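You operate a simulated robot arm through the tools that you are given. There is no shell and no other tool. Be economical: measure what you need, move in short steps, check, and stop when the job is done.

The job below is to be done with a simulated robot arm. You get a single attempt, and the scene is never put back.

JOB
Swap the tester's disc for disc W7 from its drawer.
Fine: vent once before the old disc comes off; old disc in the GOOD tray; shut the drawer.

Only the result counts: the job must be done as asked and must still hold three seconds after the hand-in. Knocking over, shifting, dropping, spilling or breaking anything else fails it.

ROBOT AND FRAMES
A 7-joint arm with a two-finger parallel gripper, fixed in place. Base frame: the origin is at the foot of the arm, x ahead of it, y to its left, z up; the work surface is at about z = 0. Units: mm, rad, N and s.
With the tool pointing down near the work surface it reaches from about 240 to 620 mm from the base axis. Its first joint turns from -1.152 to 1.152 rad. Payload 2.6 kg.
The tool frame sits at the grasp point between the pads (the TCP): z along the fingers, y along the line on which they close. The tips reach 30 mm beyond it. Largest opening 94 mm; finger width 28, thickness 10; the body of the gripper, 50 by 96 mm, starts 55 mm behind the TCP.
Orientation is that of the tool frame in the base frame, as a unit quaternion [w, x, y, z]. With the fingers straight down and closing along the base's y, the tool's x points along the base's -x, its y along +y and its z along -z.

CONTROLS
- The arm moves only by the tool arm_command. Its argument "moves" is one flat list of numbers, 7 for each row, row after row: the shift along the base's x, y, z in mm, then the turn, a rotation vector about the base's x, y, z in rad, then the finger opening in mm, from 0 to 94. In form: [dx, dy, dz, ax, ay, az, claw, dx, dy, dz, ax, ay, az, claw, ...]. A call has 1 to 12 rows; each row shifts and turns the commanded pose from where the row before left it. Rows are played at 5 a second. More than 50 mm and 0.15 rad between two rows, or a gripper value outside its range, and nothing of the call is played. A pose out of reach is approached as far as the arm can. The call stops where the force on the tool passes 40 N (or 10 N more than at its start, if that is more) or the arm is blocked; 0.2 s more then pass. Each finger travels about 72 mm/s and halts on what it meets, pressing with about 36 N; the grip force reading is that of the motor and also rises with nothing between the fingers. The clock runs only during rows and for 0.2 s after the last one: add rows that do not move to give the fingers time. The reply holds the time, the measured pose of the TCP, the force on the tool along the base axes, the opening and the grip force, in the units named above and with some noise, with the torque about the TCP (base axes, N m) and any sound that the robot's microphone picked up.
- Cameras (640 x 400 px; columns grow to the right, rows downward): "scene" is fixed at [14.3, 416, 571.7]; the picture's right is [-0.92, -0.40, 0.00], its down [-0.20, 0.46, -0.87] and it looks along [0.35, -0.80, -0.50] (base axes); focal length 312 px, centre (320, 200). "wrist" rides on the gripper at [76, 14, -102] in the tool frame; the picture's right is [-0.18, 0.98, 0.00], its down [-0.75, -0.14, -0.64] and it looks along [-0.63, -0.12, 0.77] (tool axes); focal length 243 px, centre (320, 200). There is no depth. A picture from a camera that has moved, and an enlarged one, comes with that camera's place and axes in the base frame and with its lens.
- get_image(camera): a new picture of that camera. No time passes.
- enlarge(camera, box): a new picture of the part [left, top, right, bottom] of that camera's present view, enlarged. No time passes.
- sign_off(): hands the job in; it is judged then, once.

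Go step by step. Nothing tells you positions but the pictures and the camera data: compare them with the known pose of the tool, close in by small moves and look again before you grip or let go. The budget is 120 turns and 64 pictures, counting those below and the enlarged ones. Unless the task says otherwise, let go and move clear before handing in, and close with one line.

The tools are called as a command line: name --argument value ..., lists and objects as JSON in quotes. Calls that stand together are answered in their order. arm_command: Moves the arm, as the interface text tells. Its arguments: {"type":"object","properties":{"moves":{"type":"array"}},"required":["moves"]} The other tools are called the same way: get_image (camera) takes a picture; enlarge (camera, box) takes an enlarged picture of a part of a camera's view; sign_off () hands the job in.

At the start:

```text
clock: 0.0
tool_pos: [243.6, -228.2, 360.4]
orientation: [0.0, -0.001, 1.0, 0.001]
wrist_force: [1.2, -0.2, -0.3]
moment: [0.04, -0.01, -0.01]
grip_width: 94.1
grasp_force: 0.0
```

scene: 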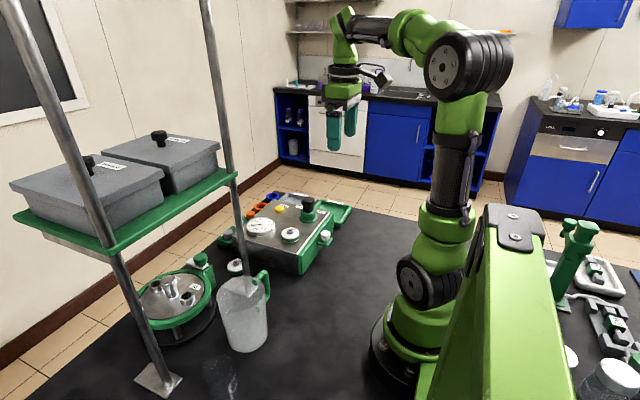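
wrist: 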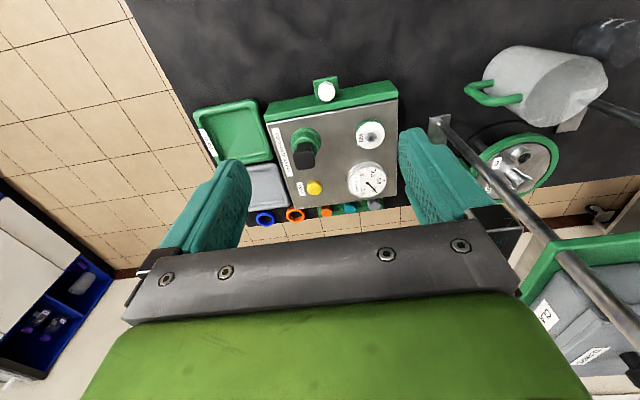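

I see a tester box with a gauge, knobs and trays ahead, and a round centrifuge-like device to its side. I'll look closer before moving.

enlarge --camera "scene" --box '[200, 170, 370, 290]'

enlarge --camera "wrist" --box '[180, 60, 430, 240]'

enlarge --camera "scene" --box '[540, 200, 640, 400]'

enlarge --camera "scene" --box '[0, 110, 240, 260]'

```text
3.33 times, centred on (285, 230) of scene
camera zoom: at [14.3, 416.0, 571.7], right [-0.92, -0.4, 0.0], down [-0.2, 0.46, -0.87], along [0.35, -0.8, -0.5], focal length 1041 px, centre (437, 100)
```

zoom: 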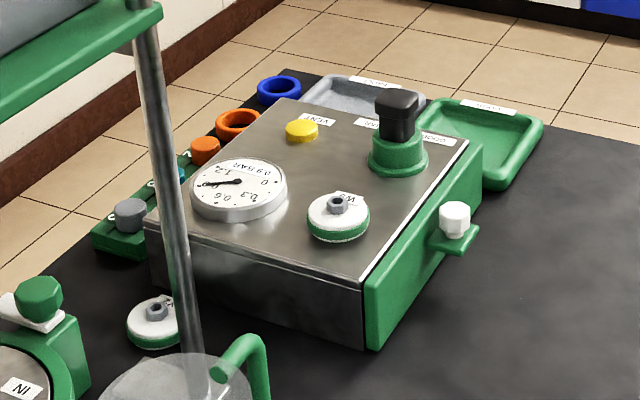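

```text
2.22 times, centred on (305, 150) of wrist
camera zoom: at [166.7, -214.7, 465.3], right [0.18, 0.98, 0.0], down [0.75, -0.14, 0.64], along [0.63, -0.12, -0.77], focal length 539 px, centre (353, 311)
```

zoom: 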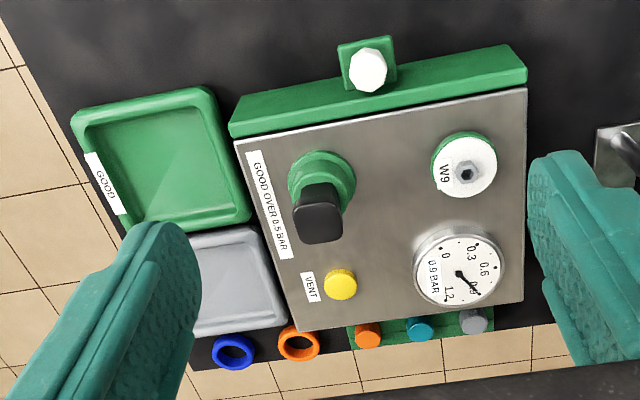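

```text
2.00 times, centred on (590, 300) of scene
camera zoom: at [14.3, 416.0, 571.7], right [-0.92, -0.4, 0.0], down [-0.2, 0.46, -0.87], along [0.35, -0.8, -0.5], focal length 625 px, centre (-220, 0)
```

zoom: 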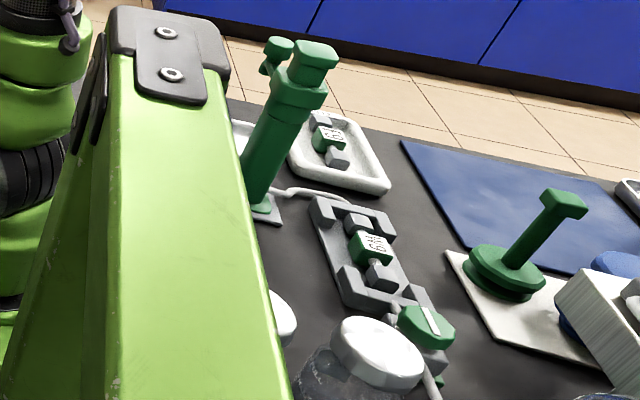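

```text
2.67 times, centred on (120, 185) of scene
camera zoom: at [14.3, 416.0, 571.7], right [-0.92, -0.4, 0.0], down [-0.2, 0.46, -0.87], along [0.35, -0.8, -0.5], focal length 833 px, centre (853, 240)
```

zoom: 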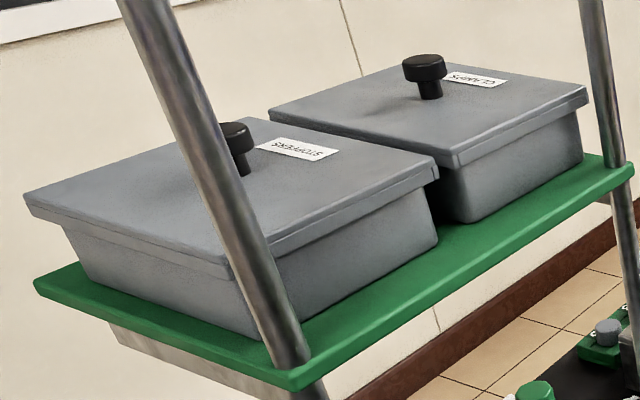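

enlarge --camera "scene" --box '[265, 185, 345, 235]'

enlarge --camera "wrist" --box '[270, 70, 410, 157]'

```text
8.00 times, centred on (305, 210) of scene
camera zoom: at [14.3, 416.0, 571.7], right [-0.92, -0.4, 0.0], down [-0.2, 0.46, -0.87], along [0.35, -0.8, -0.5], focal length 2498 px, centre (440, 120)
```

zoom: 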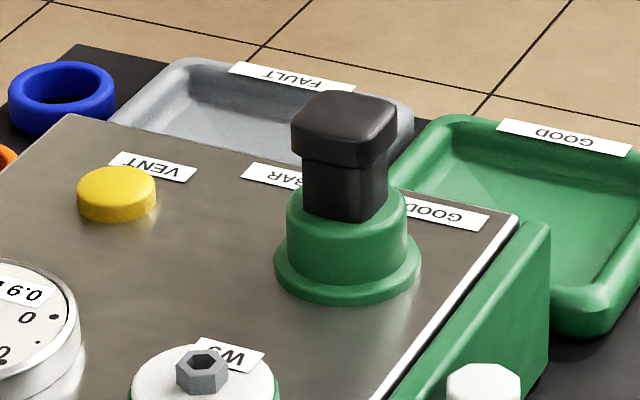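

```text
4.57 times, centred on (340, 114) of wrist
camera zoom: at [166.7, -214.7, 465.3], right [0.18, 0.98, 0.0], down [0.75, -0.14, 0.64], along [0.63, -0.12, -0.77], focal length 1109 px, centre (229, 595)
```

zoom: 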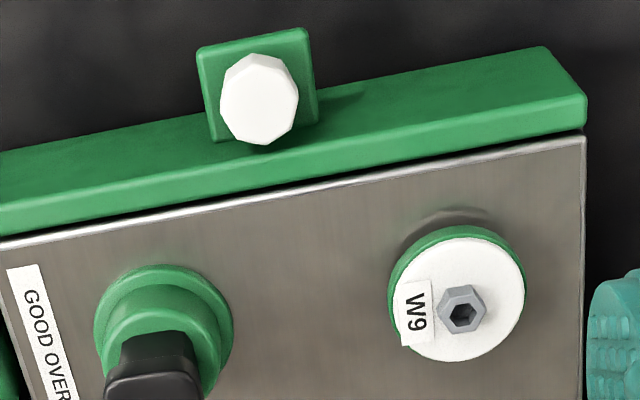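

The yellow VENT button is at about (445, -273, 84), the mounted disc W9 at about (354, -167, 90), and the drawer knob in front near x = 285. I go above the vent button with the fingers closed and look.

arm_command --moves '[33.6, -7.5, -26.7, 0, 0, 0, 50, 33.6, -7.5, -26.7, 0, 0, 0, 20, 33.6, -7.5, -26.7, 0, 0, 0, 0, 33.6, -7.5, -26.7, 0, 0, 0, 0, 33.6, -7.5, -26.7, 0, 0, 0, 0, 33.6, -7.5, -26.7, 0, 0, 0, 0, 0, 0, 0, 0, 0, 0, 0]'

get_image --camera "wrist"

get_image --camera "scene"

```text
clock: 1.6
tool_pos: [442.9, -278.2, 203.1]
orientation: [0.0, 0.0, 1.0, 0.0]
wrist_force: [0.7, 0.6, 0.7]
moment: [-0.02, -0.03, -0.03]
grip_width: 0.0
grasp_force: 33.2
```

```text
55 pictures are left
camera wrist: at [366.7, -264.1, 306.6], right [0.18, 0.98, 0.0], down [0.75, -0.14, 0.64], along [0.63, -0.12, -0.77], focal length 243 px, centre (320, 200)
```

wrist: 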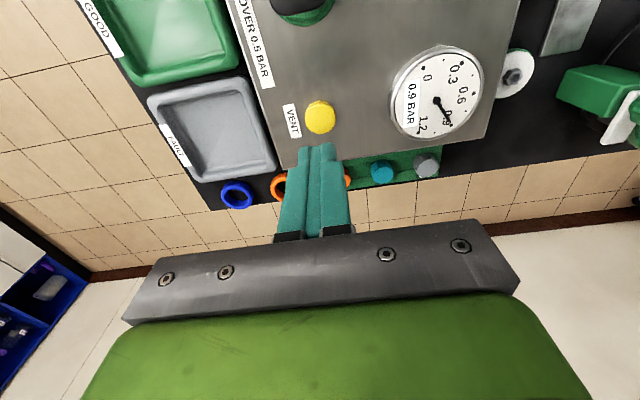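

```text
54 pictures are left
```

scene: 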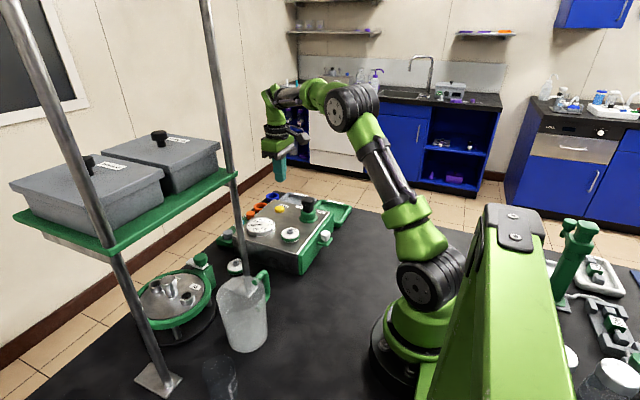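

The button is at about (453, -281, ~76). I align over it and lower to just above it.

arm_command --moves '[9, -3, -25, 0, 0, 0, 0, 0, 0, -30, 0, 0, 0, 0, 0, 0, -25, 0, 0, 0, 0, 0, 0, 0, 0, 0, 0, 0]'

enlarge --camera "wrist" --box '[200, 0, 460, 220]'

enlarge --camera "scene" --box '[230, 150, 350, 250]'

```text
clock: 2.6
tool_pos: [452.4, -281.1, 120.4]
orientation: [0.0, 0.0, 1.0, 0.0]
wrist_force: [-0.3, 0.0, -1.2]
moment: [-0.01, 0.01, 0.0]
grip_width: 0.1
grasp_force: 32.8
```

```text
1.82 times, centred on (330, 110) of wrist
camera zoom: at [376.1, -265.4, 224.3], right [0.18, 0.98, 0.0], down [0.75, -0.14, 0.64], along [0.63, -0.12, -0.77], focal length 441 px, centre (302, 364)
```

zoom: 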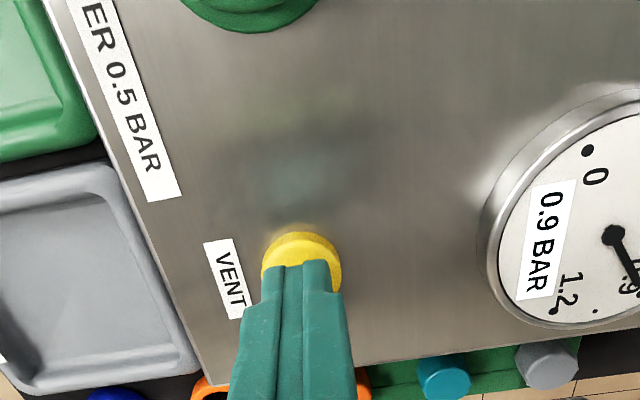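

```text
4.00 times, centred on (290, 200) of scene
camera zoom: at [14.3, 416.0, 571.7], right [-0.92, -0.4, 0.0], down [-0.2, 0.46, -0.87], along [0.35, -0.8, -0.5], focal length 1249 px, centre (440, 200)
```

zoom: 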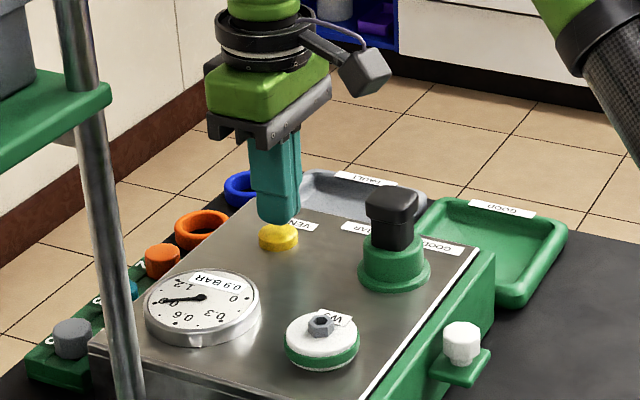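

Aligned. I press down gently in small steps.

arm_command --moves '[-2, 1, -4, 0, 0, 0, 0, 0, 0, -3, 0, 0, 0, 0, 0, 0, -2, 0, 0, 0, 0, 0, 0, -2, 0, 0, 0, 0]'

```text
clock: 3.6
tool_pos: [451.6, -276.0, 110.0]
orientation: [0.0, 0.0, 1.0, 0.0]
wrist_force: [-0.5, 0.6, 0.1]
moment: [0.03, 0.04, -0.02]
grip_width: 0.0
grasp_force: 32.9
```

arm_command --moves '[0, 0, -2, 0, 0, 0, 0, 0, 0, -2, 0, 0, 0, 0, 0, 0, -2, 0, 0, 0, 0]'

```text
clock: 4.4
tool_pos: [450.8, -275.4, 104.1]
orientation: [0.001, 0.0, 1.0, 0.001]
wrist_force: [0.4, -0.5, 4.2]
moment: [-0.04, -0.06, 0.01]
grip_width: 0.4
grasp_force: 33.2
heard: click
```

I heard a click and feel contact. I check the gauge before lifting.

enlarge --camera "wrist" --box '[200, 0, 540, 220]'

```text
1.82 times, centred on (370, 110) of wrist
camera zoom: at [375.1, -261.6, 208.4], right [0.18, 0.98, 0.0], down [0.75, -0.14, 0.64], along [0.63, -0.12, -0.77], focal length 441 px, centre (229, 364)
```

zoom: 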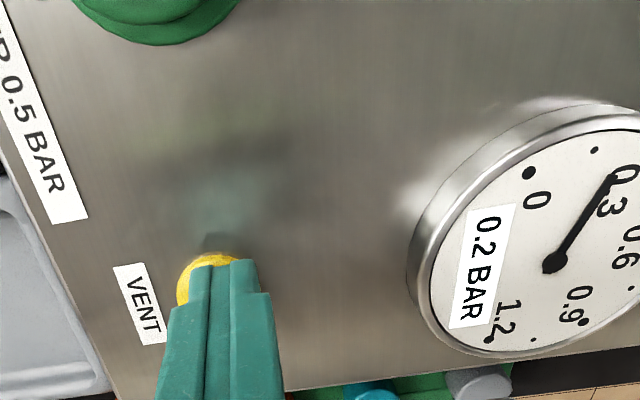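

Pressure is falling (0.2 bar). I hold a little, then check.

arm_command --moves '[0, 0, 0, 0, 0, 0, 0, 0, 0, 0, 0, 0, 0, 0, 0, 0, 0, 0, 0, 0, 0, 0, 0, 0, 0, 0, 0, 0, 0, 0, 0, 0, 0, 0, 0]'

enlarge --camera "wrist" --box '[200, 0, 540, 220]'

```text
clock: 5.6
tool_pos: [450.3, -274.7, 104.5]
orientation: [0.001, 0.0, 1.0, 0.0]
wrist_force: [3.0, 0.4, 6.3]
moment: [0.01, -0.09, 0.03]
grip_width: 0.0
grasp_force: 32.9
```

```text
1.82 times, centred on (370, 110) of wrist
camera zoom: at [374.9, -261.6, 208.2], right [0.18, 0.98, 0.0], down [0.75, -0.14, 0.64], along [0.63, -0.12, -0.77], focal length 441 px, centre (229, 364)
```

zoom: 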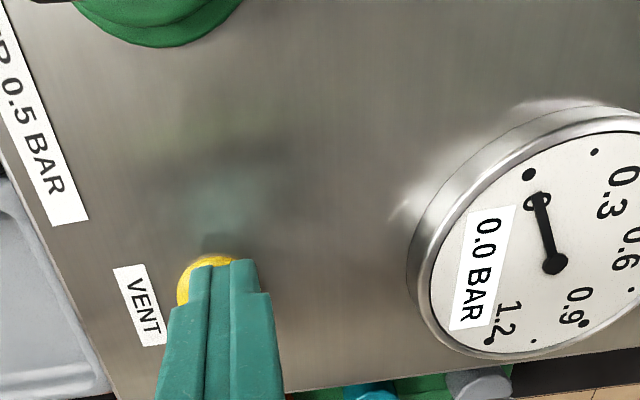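

Fully vented. I lift off and go over to the mounted disc.

arm_command --moves '[0, 0, 43, 0, 0, 0, 0, 0, 0, 43, 0, 0, 0, 0, 0, 0, 43, 0, 0, 0, 0, -33, 36, 0, 0, 0, 0, 30, -33, 36, 0, 0, 0, 0, 60, -34, 36, 0, 0, 0, 0, 94, 0, 0, 0, 0, 0, 0, 94, 0, 0, 0, 0, 0, 0, 94]'

get_image --camera "wrist"

```text
clock: 7.4
tool_pos: [350.2, -166.6, 233.6]
orientation: [0.0, 0.0, 1.0, 0.0]
wrist_force: [-0.5, 0.3, -0.1]
moment: [0.0, 0.02, 0.0]
grip_width: 93.9
grasp_force: 0.1
```

```text
49 pictures are left
camera wrist: at [274.8, -152.7, 337.6], right [0.18, 0.98, 0.0], down [0.75, -0.14, 0.64], along [0.63, -0.12, -0.77], focal length 243 px, centre (320, 200)
```

wrist: 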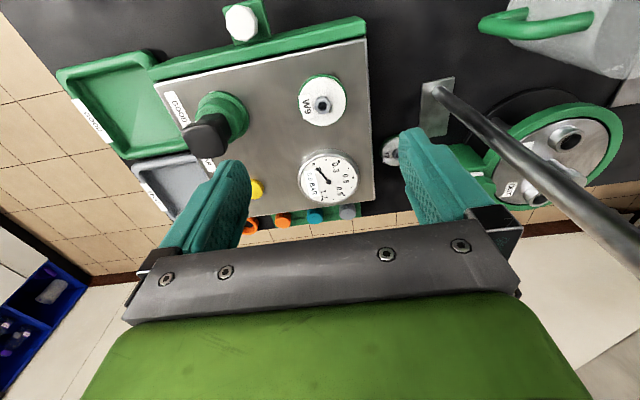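

arm_command --moves '[0, 0, -40, 0, 0, 0, 94, 0, 0, -20, 0, 0, 0, 94, 0, 0, 0, 0, 0, 0, 94]'

enlarge --camera "wrist" --box '[240, 20, 410, 200]'

enlarge --camera "scene" --box '[260, 200, 350, 280]'

```text
clock: 8.2
tool_pos: [351.4, -167.4, 172.9]
orientation: [0.0, -0.001, 1.0, 0.0]
wrist_force: [0.3, 0.1, 0.2]
moment: [-0.02, 0.0, 0.0]
grip_width: 94.0
grasp_force: 0.1
```

```text
2.22 times, centred on (325, 110) of wrist
camera zoom: at [275.3, -153.3, 277.3], right [0.18, 0.98, 0.0], down [0.75, -0.14, 0.64], along [0.63, -0.12, -0.77], focal length 539 px, centre (309, 400)
```

zoom: 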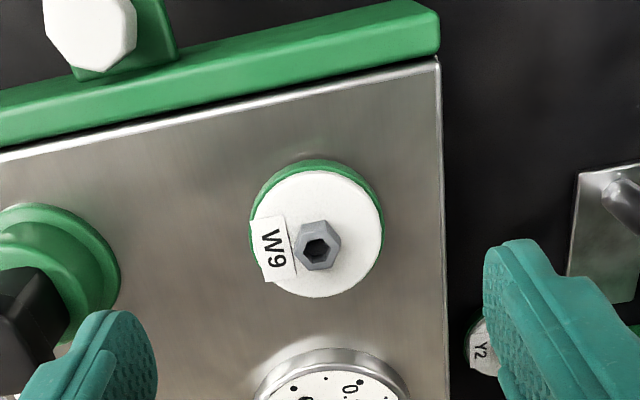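

```text
5.00 times, centred on (305, 240) of scene
camera zoom: at [14.3, 416.0, 571.7], right [-0.92, -0.4, 0.0], down [-0.2, 0.46, -0.87], along [0.35, -0.8, -0.5], focal length 1562 px, centre (395, 0)
```

zoom: 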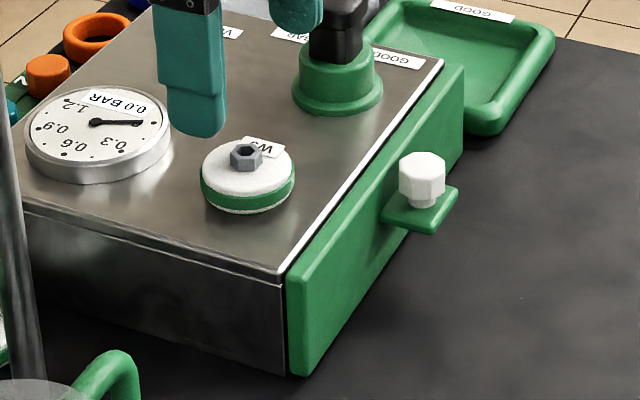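

arm_command --moves '[4, 1, -25, 0, 0, 0, 80, 0, 0, -10, 0, 0, 0, 80, 0, 0, 0, 0, 0, 0, 80]'

enlarge --camera "wrist" --box '[240, 50, 400, 150]'

enlarge --camera "scene" --box '[265, 200, 325, 260]'

```text
clock: 9.0
tool_pos: [354.7, -163.9, 138.5]
orientation: [0.0, 0.0, 1.0, 0.0]
wrist_force: [1.0, -0.4, -0.7]
moment: [0.03, -0.03, -0.01]
grip_width: 80.0
grasp_force: 0.1
```

```text
4.00 times, centred on (320, 100) of wrist
camera zoom: at [279.0, -152.1, 242.5], right [0.18, 0.98, 0.0], down [0.75, -0.14, 0.64], along [0.63, -0.12, -0.77], focal length 970 px, centre (320, 600)
```

zoom: 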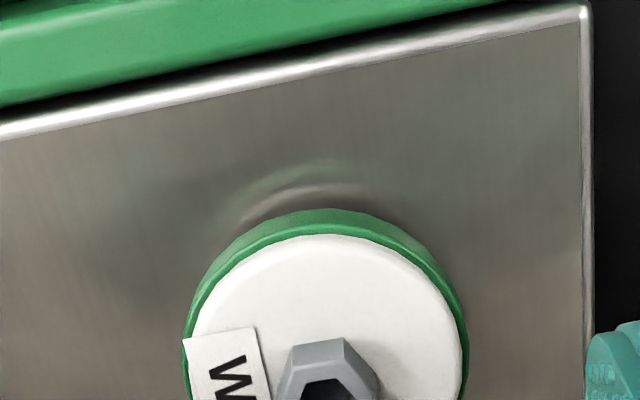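

```text
6.67 times, centred on (295, 230) of scene
camera zoom: at [14.3, 416.0, 571.7], right [-0.92, -0.4, 0.0], down [-0.2, 0.46, -0.87], along [0.35, -0.8, -0.5], focal length 2082 px, centre (487, 0)
```

zoom: 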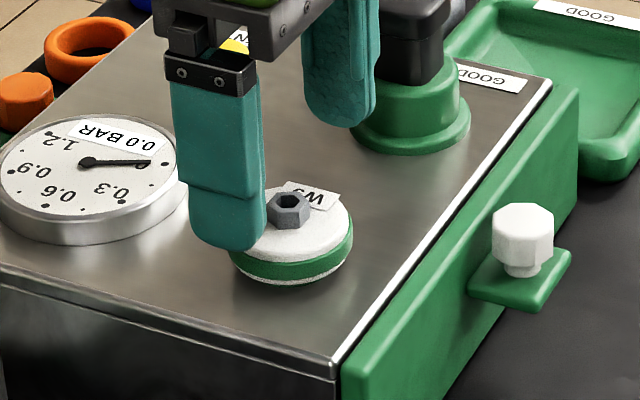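

The disc is a ~50 mm round with green rim; its centre is about (357.5, -166) and its hex points its corners toward my fingers, so I'll grip the rim. Lowering around it.

arm_command --moves '[3, 0, -20, 0, 0, 0, 70, 0, 0, -10, 0, 0, 0, 64, 0, 0, -4, 0, 0, 0, 64, 0, 0, 0, 0, 0, 0, 64]'

enlarge --camera "wrist" --box '[220, 40, 420, 240]'

enlarge --camera "scene" --box '[265, 200, 325, 260]'

```text
clock: 10.0
tool_pos: [356.5, -166.2, 103.6]
orientation: [0.0, 0.001, 1.0, 0.0]
wrist_force: [0.1, 0.3, -0.2]
moment: [-0.05, -0.01, -0.03]
grip_width: 64.0
grasp_force: 0.0
```

```text
2.00 times, centred on (320, 140) of wrist
camera zoom: at [280.7, -152.0, 207.7], right [0.18, 0.98, 0.0], down [0.75, -0.14, 0.64], along [0.63, -0.12, -0.77], focal length 485 px, centre (320, 320)
```

zoom: 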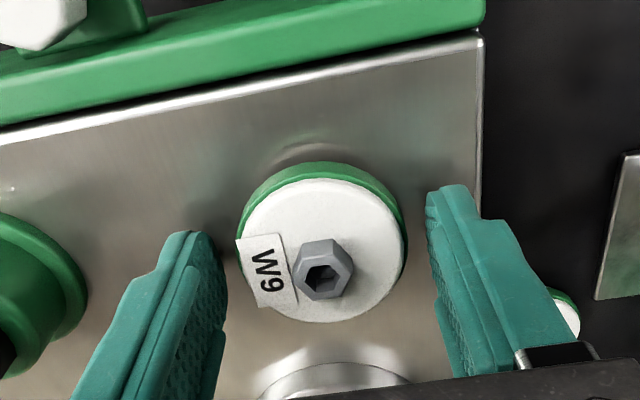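

```text
6.67 times, centred on (295, 230) of scene
camera zoom: at [14.3, 416.0, 571.7], right [-0.92, -0.4, 0.0], down [-0.2, 0.46, -0.87], along [0.35, -0.8, -0.5], focal length 2082 px, centre (487, 0)
```

zoom: 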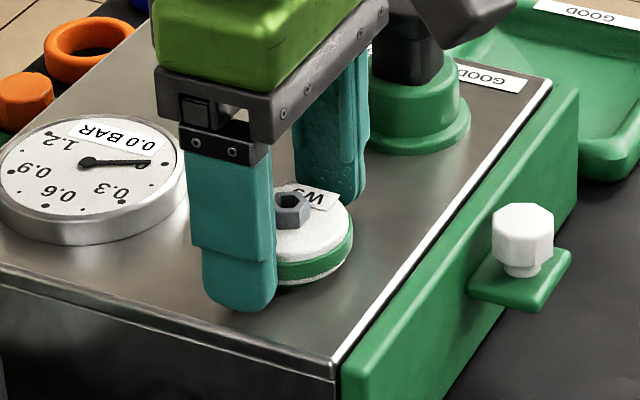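

Centred well. Closing on the rim.

arm_command --moves '[0, 0, 0, 0, 0, 0, 54, 0, 0, 0, 0, 0, 0, 48, 0, 0, 0, 0, 0, 0, 40, 0, 0, 0, 0, 0, 0, 40]'

```text
clock: 11.0
tool_pos: [356.2, -165.2, 103.6]
orientation: [-0.001, 0.001, 1.0, 0.0]
wrist_force: [-0.1, 0.1, -0.1]
moment: [0.01, -0.01, -0.01]
grip_width: 48.1
grasp_force: 35.8
heard: snap
```

I heard a snap as the fingers closed at 48 mm; checking.

enlarge --camera "wrist" --box '[220, 40, 420, 240]'

enlarge --camera "scene" --box '[265, 200, 325, 260]'

```text
2.00 times, centred on (320, 140) of wrist
camera zoom: at [280.8, -152.1, 207.9], right [0.18, 0.98, 0.0], down [0.75, -0.14, 0.64], along [0.63, -0.12, -0.77], focal length 485 px, centre (320, 320)
```

zoom: 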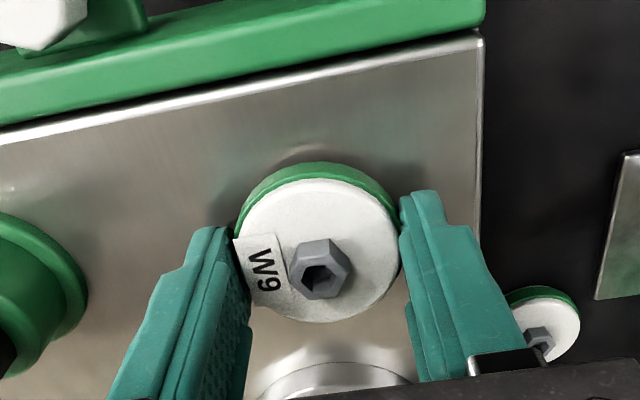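

```text
6.67 times, centred on (295, 230) of scene
camera zoom: at [14.3, 416.0, 571.7], right [-0.92, -0.4, 0.0], down [-0.2, 0.46, -0.87], along [0.35, -0.8, -0.5], focal length 2082 px, centre (487, 0)
```

zoom: 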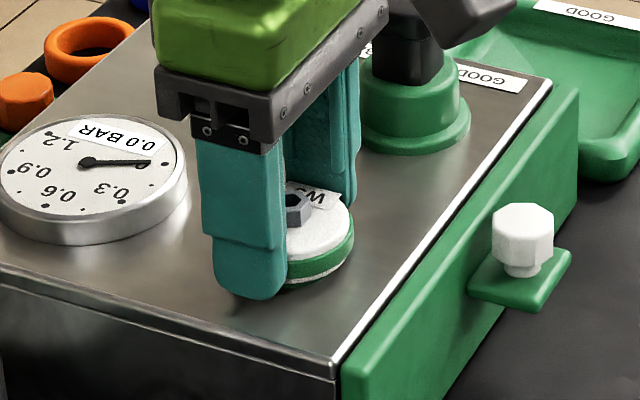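

The disc looks intact and has probably snapped free of its seat. I lift gently.

arm_command --moves '[0, 0, 3, 0, 0, 0, 40, 0, 0, 6, 0, 0, 0, 40, 0, 0, 25, 0, 0, 0, 40, 0, 0, 0, 0, 0, 0, 40]'

enlarge --camera "scene" --box '[245, 180, 345, 260]'

get_image --camera "wrist"

```text
clock: 12.0
tool_pos: [356.8, -165.7, 138.3]
orientation: [0.0, 0.0, 1.0, 0.0]
wrist_force: [0.2, -0.7, -1.0]
moment: [0.02, 0.0, -0.03]
grip_width: 48.0
grasp_force: 36.5
```

```text
5.00 times, centred on (295, 220) of scene
camera zoom: at [14.3, 416.0, 571.7], right [-0.92, -0.4, 0.0], down [-0.2, 0.46, -0.87], along [0.35, -0.8, -0.5], focal length 1562 px, centre (445, 100)
```

zoom: 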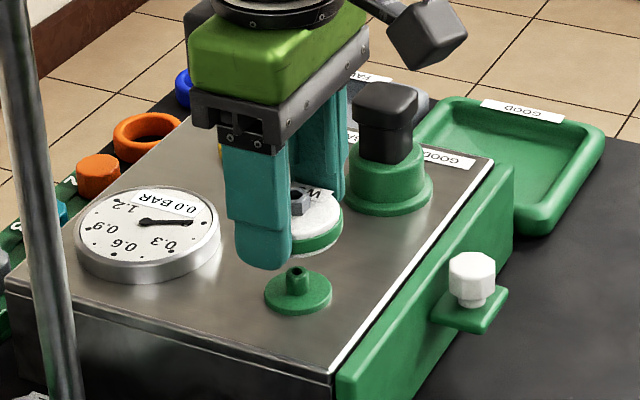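

```text
39 pictures are left
camera wrist: at [280.9, -152.1, 242.4], right [0.18, 0.98, 0.0], down [0.75, -0.14, 0.64], along [0.63, -0.12, -0.77], focal length 243 px, centre (320, 200)
```

wrist: 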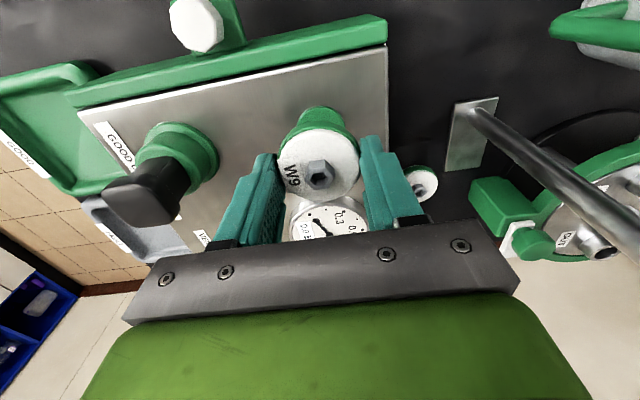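

The disc came off a green spigot, now bare at (357, -166). I carry the disc high over the pump to the GOOD tray at about (330, -414).

arm_command --moves '[0, 0, 41, 0, 0, 0, 40, 0, 0, 41, 0, 0, 0, 40, -4.5, -41.3, 0, 0, 0, 0, 40, -4.5, -41.3, 0, 0, 0, 0, 40, -4.5, -41.3, 0, 0, 0, 0, 40, -4.5, -41.3, 0, 0, 0, 0, 40, -4.5, -41.3, 0, 0, 0, 0, 40, -4.5, -41.3, 0, 0, 0, 0, 40, 0, 0, 0, 0, 0, 0, 40, 0, 0, 0, 0, 0, 0, 40]'

get_image --camera "wrist"

enlarge --camera "scene" --box '[260, 120, 400, 250]'

```text
clock: 14.2
tool_pos: [328.0, -414.6, 221.5]
orientation: [0.0, 0.001, 1.0, 0.0]
wrist_force: [-0.1, 0.8, -0.4]
moment: [0.0, 0.0, 0.01]
grip_width: 47.9
grasp_force: 36.1
```

```text
38 pictures are left
camera wrist: at [252.6, -400.6, 325.5], right [0.18, 0.98, 0.0], down [0.75, -0.14, 0.64], along [0.63, -0.12, -0.77], focal length 243 px, centre (320, 200)
```

wrist: 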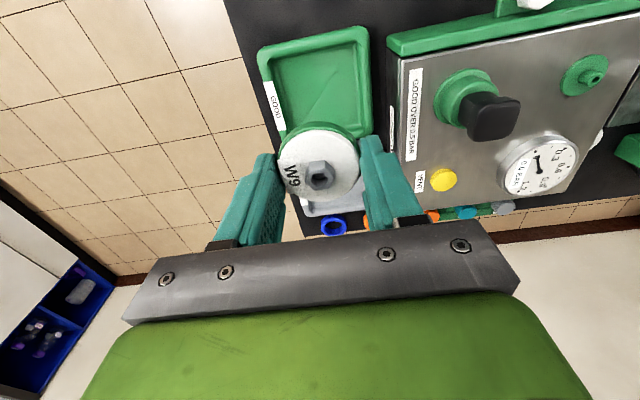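

```text
3.08 times, centred on (330, 185) of scene
camera zoom: at [14.3, 416.0, 571.7], right [-0.92, -0.4, 0.0], down [-0.2, 0.46, -0.87], along [0.35, -0.8, -0.5], focal length 961 px, centre (289, 246)
```

zoom: 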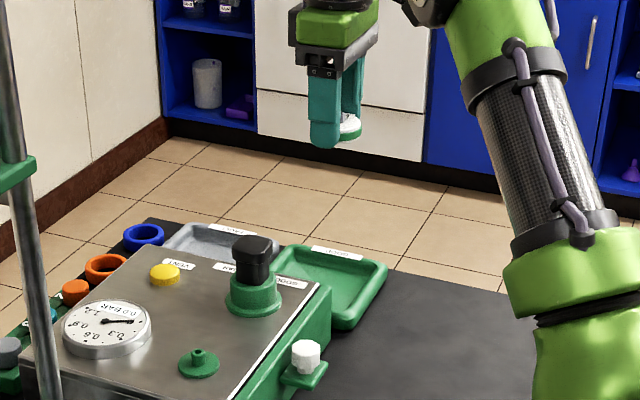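

The tray spans about x 285–407, y -475–-360, so its centre is about (346, -417). Shifting and lowering.

arm_command --moves '[9, -1, -35, 0, 0, 0, 40, 9, -1, -40, 0, 0, 0, 40, 0, 0, -40, 0, 0, 0, 40, 0, 0, -30, 0, 0, 0, 40, 0, 0, 0, 0, 0, 0, 40]'

get_image --camera "wrist"

enlarge --camera "scene" --box '[290, 140, 370, 240]'

```text
clock: 15.4
tool_pos: [350.4, -417.2, 75.4]
orientation: [0.0, 0.0, 1.0, 0.0]
wrist_force: [-0.6, 0.1, -0.4]
moment: [-0.02, -0.01, -0.01]
grip_width: 47.9
grasp_force: 36.2
```

```text
36 pictures are left
camera wrist: at [273.8, -404.1, 178.5], right [0.18, 0.98, 0.0], down [0.75, -0.14, 0.64], along [0.63, -0.12, -0.77], focal length 243 px, centre (320, 200)
```

wrist: 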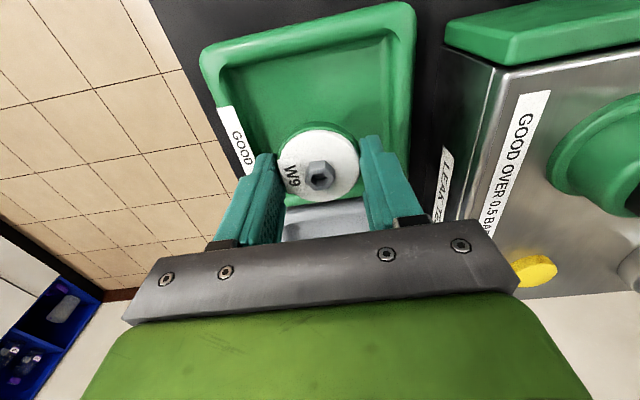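

```text
4.00 times, centred on (330, 190) of scene
camera zoom: at [14.3, 416.0, 571.7], right [-0.92, -0.4, 0.0], down [-0.2, 0.46, -0.87], along [0.35, -0.8, -0.5], focal length 1249 px, centre (280, 240)
```

zoom: 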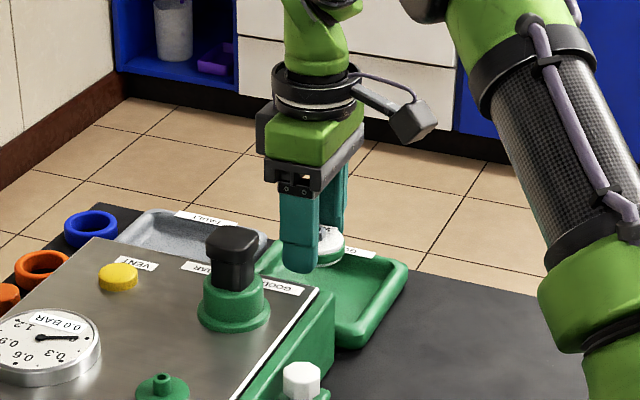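

Disc is over the tray. I lower it slowly to the floor of the tray.

arm_command --moves '[-5, 0, -15, 0, 0, 0, 40, 0, 0, -10, 0, 0, 0, 40, 0, 0, -4, 0, 0, 0, 40, 0, 0, -2, 0, 0, 0, 40, 0, 0, -2, 0, 0, 0, 40]'

```text
clock: 16.6
tool_pos: [343.9, -417.4, 40.5]
orientation: [0.0, 0.0, 1.0, 0.0]
wrist_force: [0.1, -0.7, 0.2]
moment: [0.01, -0.03, 0.0]
grip_width: 47.9
grasp_force: 36.1
```

arm_command --moves '[0, 0, -1.5, 0, 0, 0, 40, 0, 0, -1.5, 0, 0, 0, 40, 0, 0, 0, 0, 0, 0, 40]'

enlarge --camera "wrist" --box '[200, 30, 440, 230]'

```text
clock: 17.4
tool_pos: [344.9, -417.2, 38.8]
orientation: [0.0, 0.0, 1.0, 0.0]
wrist_force: [-0.5, -0.1, -0.8]
moment: [0.03, 0.02, 0.0]
grip_width: 48.1
grasp_force: 36.1
```

```text
2.00 times, centred on (320, 130) of wrist
camera zoom: at [268.4, -402.9, 142.9], right [0.18, 0.98, 0.0], down [0.75, -0.14, 0.64], along [0.63, -0.12, -0.77], focal length 485 px, centre (320, 340)
```

zoom: 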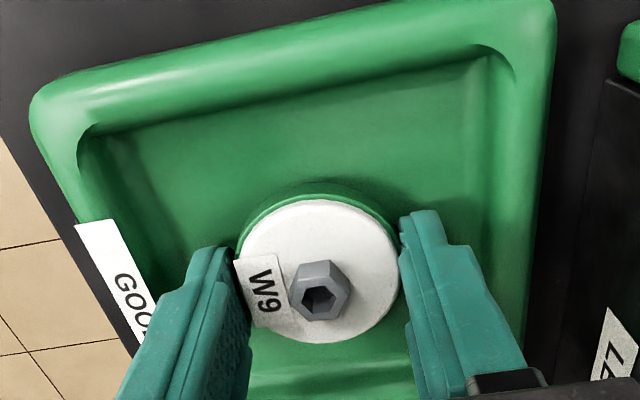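

arm_command --moves '[0, 0, -1, 0, 0, 0, 40, 0, 0, -1, 0, 0, 0, 40, 0, 0, -1, 0, 0, 0, 40, 0, 0, 0, 0, 0, 0, 40]'

```text
clock: 18.4
tool_pos: [344.0, -417.6, 35.9]
orientation: [0.001, 0.0, 1.0, -0.001]
wrist_force: [-3.9, 7.0, 14.5]
moment: [0.3, 0.28, -0.1]
grip_width: 48.1
grasp_force: 35.8
```

Contact with the tray floor. Releasing and lifting.

arm_command --moves '[0, 0, 0.7, 0, 0, 0, 44, 0, 0, 0, 0, 0, 0, 52, 0, 0, 0, 0, 0, 0, 58, 0, 0, 0, 0, 0, 0, 60, 0, 0, 10, 0, 0, 0, 60, 0, 0, 30, 0, 0, 0, 60, 0, 0, 45, 0, 0, 0, 60, 0, 0, 0, 0, 0, 0, 60]'

get_image --camera "wrist"

```text
clock: 20.2
tool_pos: [342.9, -418.6, 121.4]
orientation: [-0.001, 0.0, 1.0, 0.0]
wrist_force: [-0.1, -0.6, 0.0]
moment: [-0.02, -0.01, 0.0]
grip_width: 60.2
grasp_force: 0.0
```

```text
33 pictures are left
camera wrist: at [266.7, -404.7, 225.3], right [0.18, 0.98, 0.0], down [0.75, -0.14, 0.64], along [0.63, -0.12, -0.77], focal length 243 px, centre (320, 200)
```

wrist: 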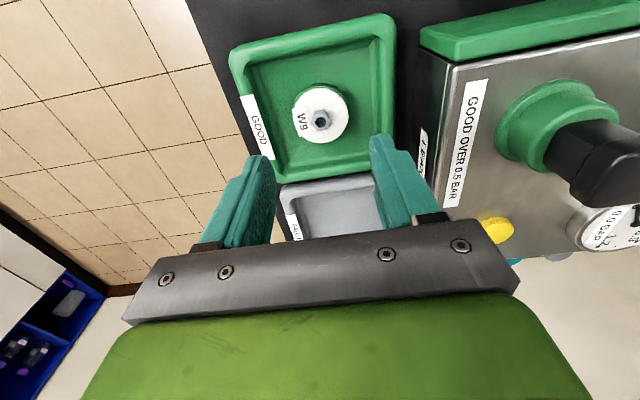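

W9 rests in the GOOD tray. Next the drawer knob near (281, -227, ~60); moving above it for a closer look.

arm_command --moves '[0, 0, 45, 0, 0, 0, 60, -12.4, 38.4, 0, 0, 0, 0, 60, -12.4, 38.4, 0, 0, 0, 0, 60, -12.4, 38.4, 0, 0, 0, 0, 60, -12.4, 38.4, 0, 0, 0, 0, 60, -12.4, 38.4, 0, 0, 0, 0, 60, 0, 0, -25, 0, 0, 0, 60, 0, 0, 0, 0, 0, 0, 60]'

get_image --camera "wrist"

enlarge --camera "scene" --box '[270, 180, 370, 280]'

```text
clock: 22.0
tool_pos: [283.1, -224.2, 140.0]
orientation: [0.0, 0.0, 1.0, 0.0]
wrist_force: [-0.4, 0.1, 0.1]
moment: [0.02, -0.02, -0.02]
grip_width: 60.1
grasp_force: 0.0
```

```text
32 pictures are left
camera wrist: at [206.4, -209.6, 244.1], right [0.18, 0.98, 0.0], down [0.75, -0.14, 0.64], along [0.63, -0.12, -0.77], focal length 243 px, centre (320, 200)
```

wrist: 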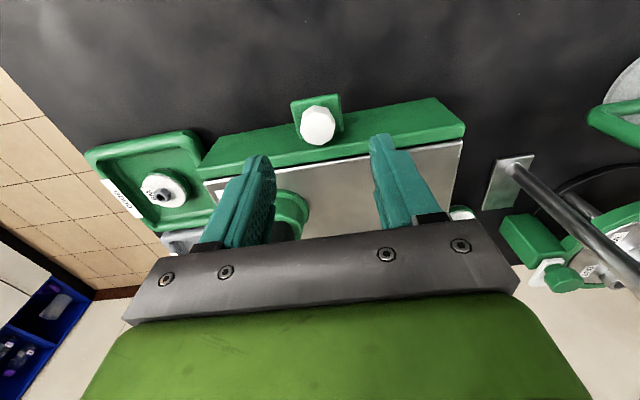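

```text
4.00 times, centred on (320, 230) of scene
camera zoom: at [14.3, 416.0, 571.7], right [-0.92, -0.4, 0.0], down [-0.2, 0.46, -0.87], along [0.35, -0.8, -0.5], focal length 1249 px, centre (320, 80)
```

zoom: 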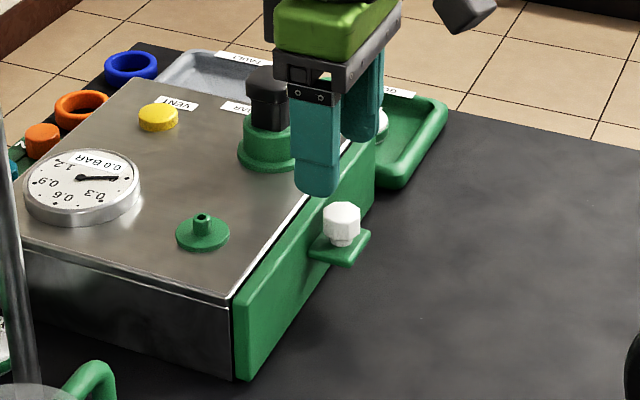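

Knob is at about (279, -225), its panel face at x ≈ 298. Lowering around the knob.

arm_command --moves '[-4, -1, -20, 0, 0, 0, 55, 0, 0, -20, 0, 0, 0, 50, 0, 0, -14, 0, 0, 0, 46, 0, 0, 0, 0, 0, 0, 46]'

enlarge --camera "wrist" --box '[220, 50, 420, 230]'

enlarge --camera "scene" --box '[300, 200, 370, 260]'

```text
clock: 23.0
tool_pos: [278.2, -223.8, 87.6]
orientation: [0.0, 0.001, 1.0, 0.0]
wrist_force: [0.3, -0.3, -0.4]
moment: [0.01, 0.02, 0.03]
grip_width: 46.1
grasp_force: 0.0
```

```text
2.22 times, centred on (320, 140) of wrist
camera zoom: at [202.1, -210.4, 192.1], right [0.18, 0.98, 0.0], down [0.75, -0.14, 0.64], along [0.63, -0.12, -0.77], focal length 539 px, centre (320, 333)
```

zoom: 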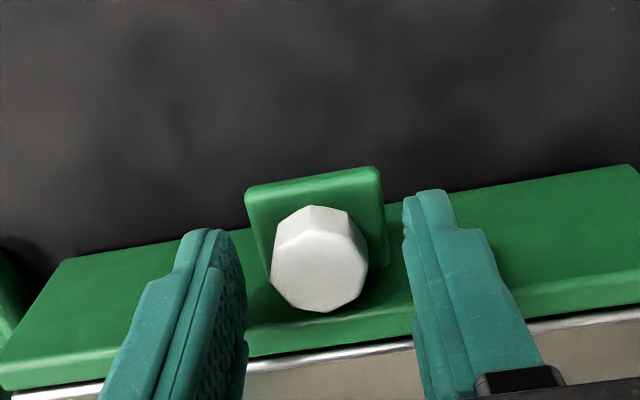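

```text
6.67 times, centred on (335, 230) of scene
camera zoom: at [14.3, 416.0, 571.7], right [-0.92, -0.4, 0.0], down [-0.2, 0.46, -0.87], along [0.35, -0.8, -0.5], focal length 2082 px, centre (220, 0)
```

zoom: 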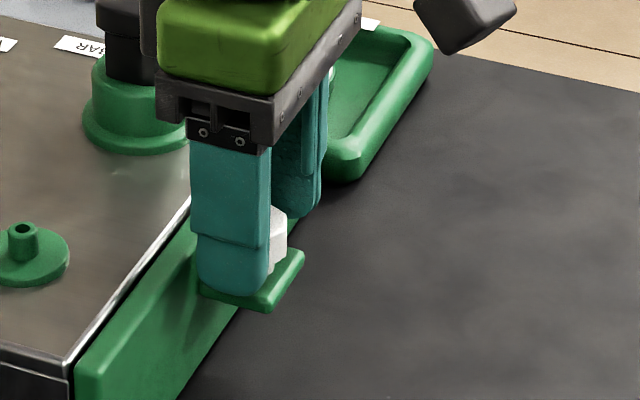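

Good alignment. A little lower, then close.

arm_command --moves '[0, -1, -3, 0, 0, 0, 40, 0, 0, 0, 0, 0, 0, 26, 0, 0, 0, 0, 0, 0, 18, 0, 0, 0, 0, 0, 0, 18, 0, 0, 0, 0, 0, 0, 18]'

```text
clock: 24.2
tool_pos: [278.3, -224.9, 84.0]
orientation: [0.0, 0.0, 1.0, 0.001]
wrist_force: [-2.7, 19.3, 3.0]
moment: [0.16, -0.34, -0.07]
grip_width: 24.4
grasp_force: 45.0
```

Knob gripped, slightly off-centre; I relax sideways and start pulling gently.

arm_command --moves '[0, 1.5, 0, 0, 0, 0, 18, -3, 0, 0, 0, 0, 0, 18, -5, 0, 0, 0, 0, 0, 18, -7, 0, 0, 0, 0, 0, 18]'

```text
clock: 25.2
tool_pos: [261.5, -225.8, 84.2]
orientation: [0.0, 0.0, 1.0, 0.0]
wrist_force: [0.7, 10.1, -4.8]
moment: [0.32, -0.11, 0.22]
grip_width: 24.3
grasp_force: 45.6
```

arm_command --moves '[-8, 0.5, 0, 0, 0, 0, 18, -8, 0.5, 0, 0, 0, 0, 18, -8, 0, 0, 0, 0, 0, 18, -8, 0, 0, 0, 0, 0, 18, -8, 0, 0, 0, 0, 0, 18]'

get_image --camera "wrist"

enlarge --camera "scene" --box '[250, 180, 410, 300]'

```text
clock: 26.4
tool_pos: [221.9, -224.3, 83.3]
orientation: [0.001, 0.0, 1.0, 0.001]
wrist_force: [0.0, 4.0, -15.5]
moment: [-0.09, -0.15, 0.03]
grip_width: 24.6
grasp_force: 45.2
```

```text
28 pictures are left
camera wrist: at [146.2, -211.3, 188.3], right [0.18, 0.98, 0.0], down [0.75, -0.14, 0.64], along [0.63, -0.12, -0.77], focal length 243 px, centre (320, 200)
```

wrist: 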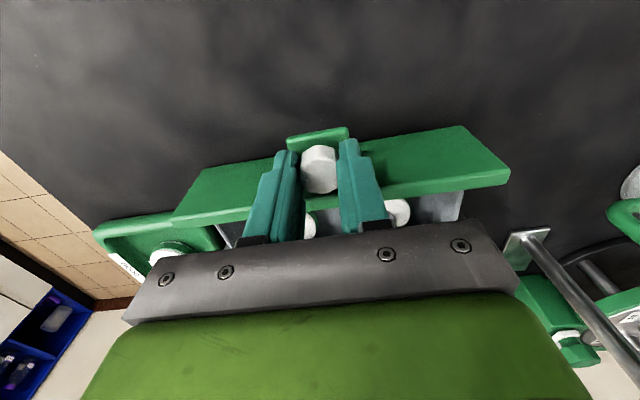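

```text
3.33 times, centred on (330, 240) of scene
camera zoom: at [14.3, 416.0, 571.8], right [-0.92, -0.4, 0.0], down [-0.2, 0.46, -0.87], along [0.35, -0.8, -0.5], focal length 1041 px, centre (287, 67)
```

zoom: 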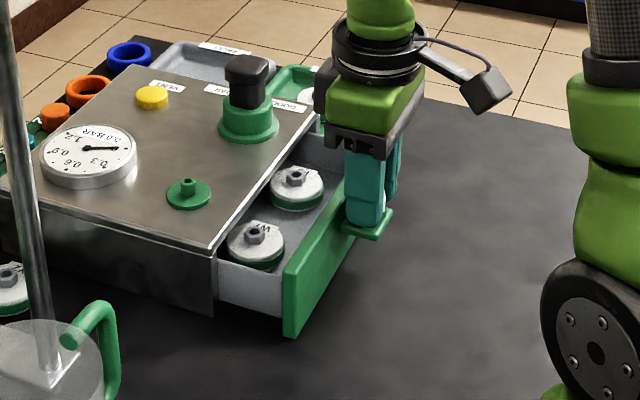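

The drawer is out ~57 mm and shows two discs. I pull a little more, relieving the vertical load.

arm_command --moves '[0, 0, -1, 0, 0, 0, 18, -4, 0, -0.5, 0, 0, 0, 18, -4, 0, 0, 0, 0, 0, 18, -4, 0, 0, 0, 0, 0, 18]'

enlarge --camera "scene" --box '[290, 190, 370, 270]'

```text
clock: 27.4
tool_pos: [211.5, -225.3, 83.3]
orientation: [0.001, 0.0, 1.0, -0.001]
wrist_force: [1.3, 13.2, 30.9]
moment: [0.37, 0.06, 0.03]
grip_width: 24.3
grasp_force: 44.7
```

```text
5.00 times, centred on (330, 230) of scene
camera zoom: at [14.2, 416.1, 571.7], right [-0.92, -0.4, 0.0], down [-0.2, 0.45, -0.87], along [0.35, -0.8, -0.5], focal length 1562 px, centre (270, 50)
```

zoom: 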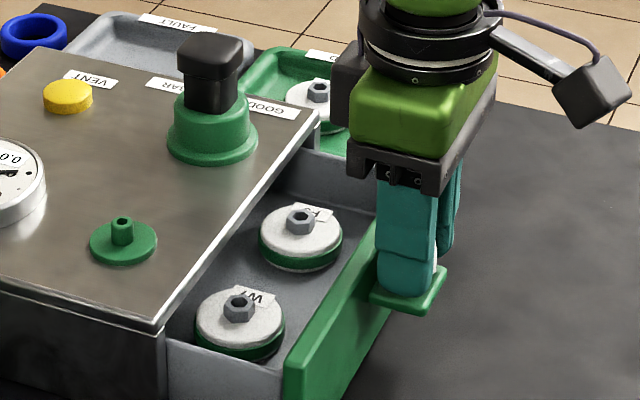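

W7 appears to be the disc on the +y side. I release the knob and rise to look at the labels.

arm_command --moves '[0, 0, 0.8, 0, 0, 0, 26, 0, 0, 0, 0, 0, 0, 40, 0, 0, 0, 0, 0, 0, 46, 0, 0, 30, 0, 0, 0, 46, 0, 0, 45, 0, 0, 0, 46, 15, 10, 40, 0, 0, 0, 60, 15, 20, 0, 0, 0, 0, 70, 0, 0, 0, 0, 0, 0, 70]'

get_image --camera "wrist"

```text
clock: 29.2
tool_pos: [243.3, -195.8, 197.3]
orientation: [0.0, 0.0, 1.0, 0.001]
wrist_force: [-0.1, 0.1, 0.5]
moment: [0.03, 0.03, -0.05]
grip_width: 69.8
grasp_force: 0.0
```

```text
25 pictures are left
camera wrist: at [167.0, -181.0, 301.7], right [0.18, 0.98, 0.0], down [0.75, -0.14, 0.64], along [0.63, -0.12, -0.77], focal length 243 px, centre (320, 200)
```

wrist: 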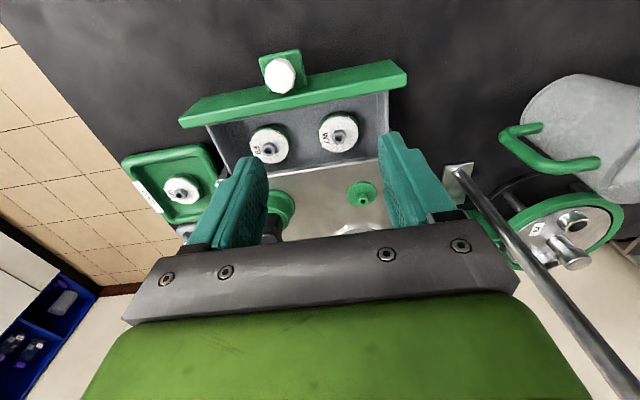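

enlarge --camera "wrist" --box '[230, 80, 410, 180]'

```text
3.56 times, centred on (320, 130) of wrist
camera zoom: at [167.0, -181.0, 301.7], right [0.18, 0.98, 0.0], down [0.75, -0.14, 0.64], along [0.63, -0.12, -0.77], focal length 863 px, centre (320, 449)
```

zoom: 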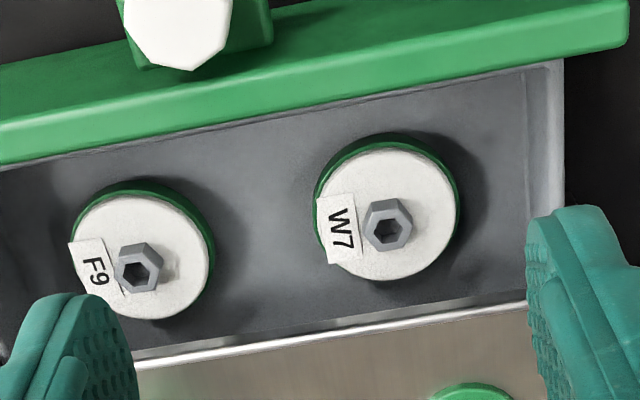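

W7 confirmed, hex at about (293, -183, 38); its far edge would still be under the box's edge (x ≈ 310). I go back to the knob and pull the drawer ~22 mm further.

arm_command --moves '[-15, -20, 0, 0, 0, 0, 50, -15, -10, -40, 0, 0, 0, 46, 0, 0, -45, 0, 0, 0, 46, 0, 0, -29, 0, 0, 0, 46, 0, 0, 0, 0, 0, 0, 46, 0, 0, 0, 0, 0, 0, 30, 0, 0, 0, 0, 0, 0, 18, 0, 0, 0, 0, 0, 0, 18]'

```text
clock: 31.0
tool_pos: [212.0, -224.0, 86.0]
orientation: [-0.001, 0.0, 1.0, -0.001]
wrist_force: [1.1, -9.0, -12.9]
moment: [-0.12, -0.9, 0.02]
grip_width: 24.4
grasp_force: 44.1
```

arm_command --moves '[-4, 0, -0.7, 0, 0, 0, 18, -6, 0, 0, 0, 0, 0, 18, -6, 0, 0, 0, 0, 0, 18, -6, 0, 0, 0, 0, 0, 18]'

```text
clock: 32.0
tool_pos: [191.2, -224.1, 85.5]
orientation: [0.002, 0.0, 1.0, -0.002]
wrist_force: [1.9, -3.6, 23.1]
moment: [0.07, 0.1, 0.08]
grip_width: 24.5
grasp_force: 44.6
```

Drawer is out further. Release, rise, and go over W7, now expected near (272, -183).

arm_command --moves '[0, 0, -0.3, 0, 0, 0, 26, 0, 0, 0, 0, 0, 0, 40, 0, 0, 0, 0, 0, 0, 46, 0, 0, 30, 0, 0, 0, 46, 0, 0, 40, 0, 0, 0, 60, 27, 14, 0, 0, 0, 0, 70, 27, 14, 0, 0, 0, 0, 70, 27, 13, 0, 0, 0, 0, 70, 0, 0, 0, 0, 0, 0, 70]'

get_image --camera "wrist"

enlarge --camera "scene" --box '[280, 190, 370, 280]'

```text
clock: 34.0
tool_pos: [271.1, -181.0, 155.3]
orientation: [0.0, 0.0, 1.0, 0.0]
wrist_force: [0.7, -0.2, 0.9]
moment: [-0.01, -0.04, 0.0]
grip_width: 70.4
grasp_force: 0.1
```

```text
23 pictures are left
camera wrist: at [194.9, -167.4, 259.6], right [0.18, 0.98, 0.0], down [0.75, -0.14, 0.64], along [0.63, -0.12, -0.77], focal length 243 px, centre (320, 200)
```

wrist: 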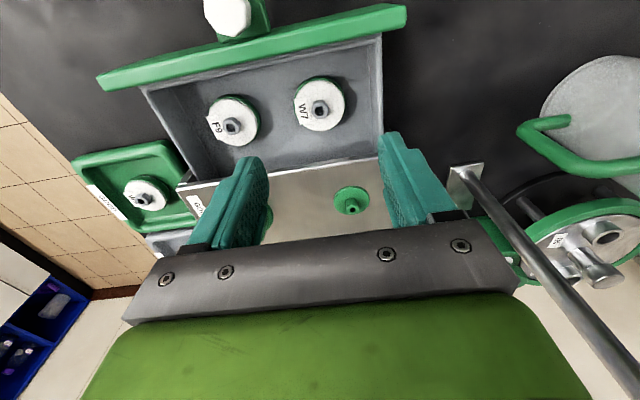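

```text
4.44 times, centred on (325, 235) of scene
camera zoom: at [14.3, 416.0, 571.7], right [-0.92, -0.4, 0.0], down [-0.2, 0.46, -0.87], along [0.35, -0.8, -0.5], focal length 1388 px, centre (298, 44)
```

zoom: 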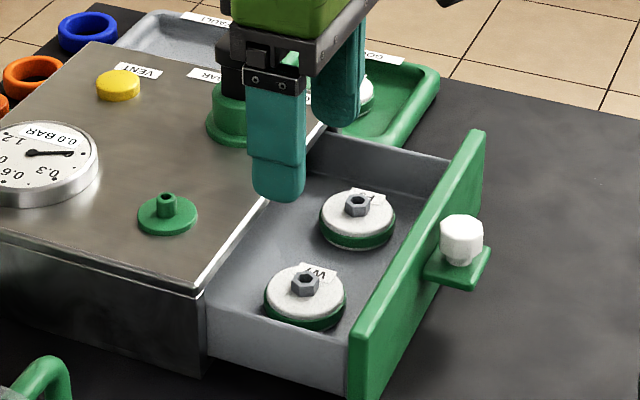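

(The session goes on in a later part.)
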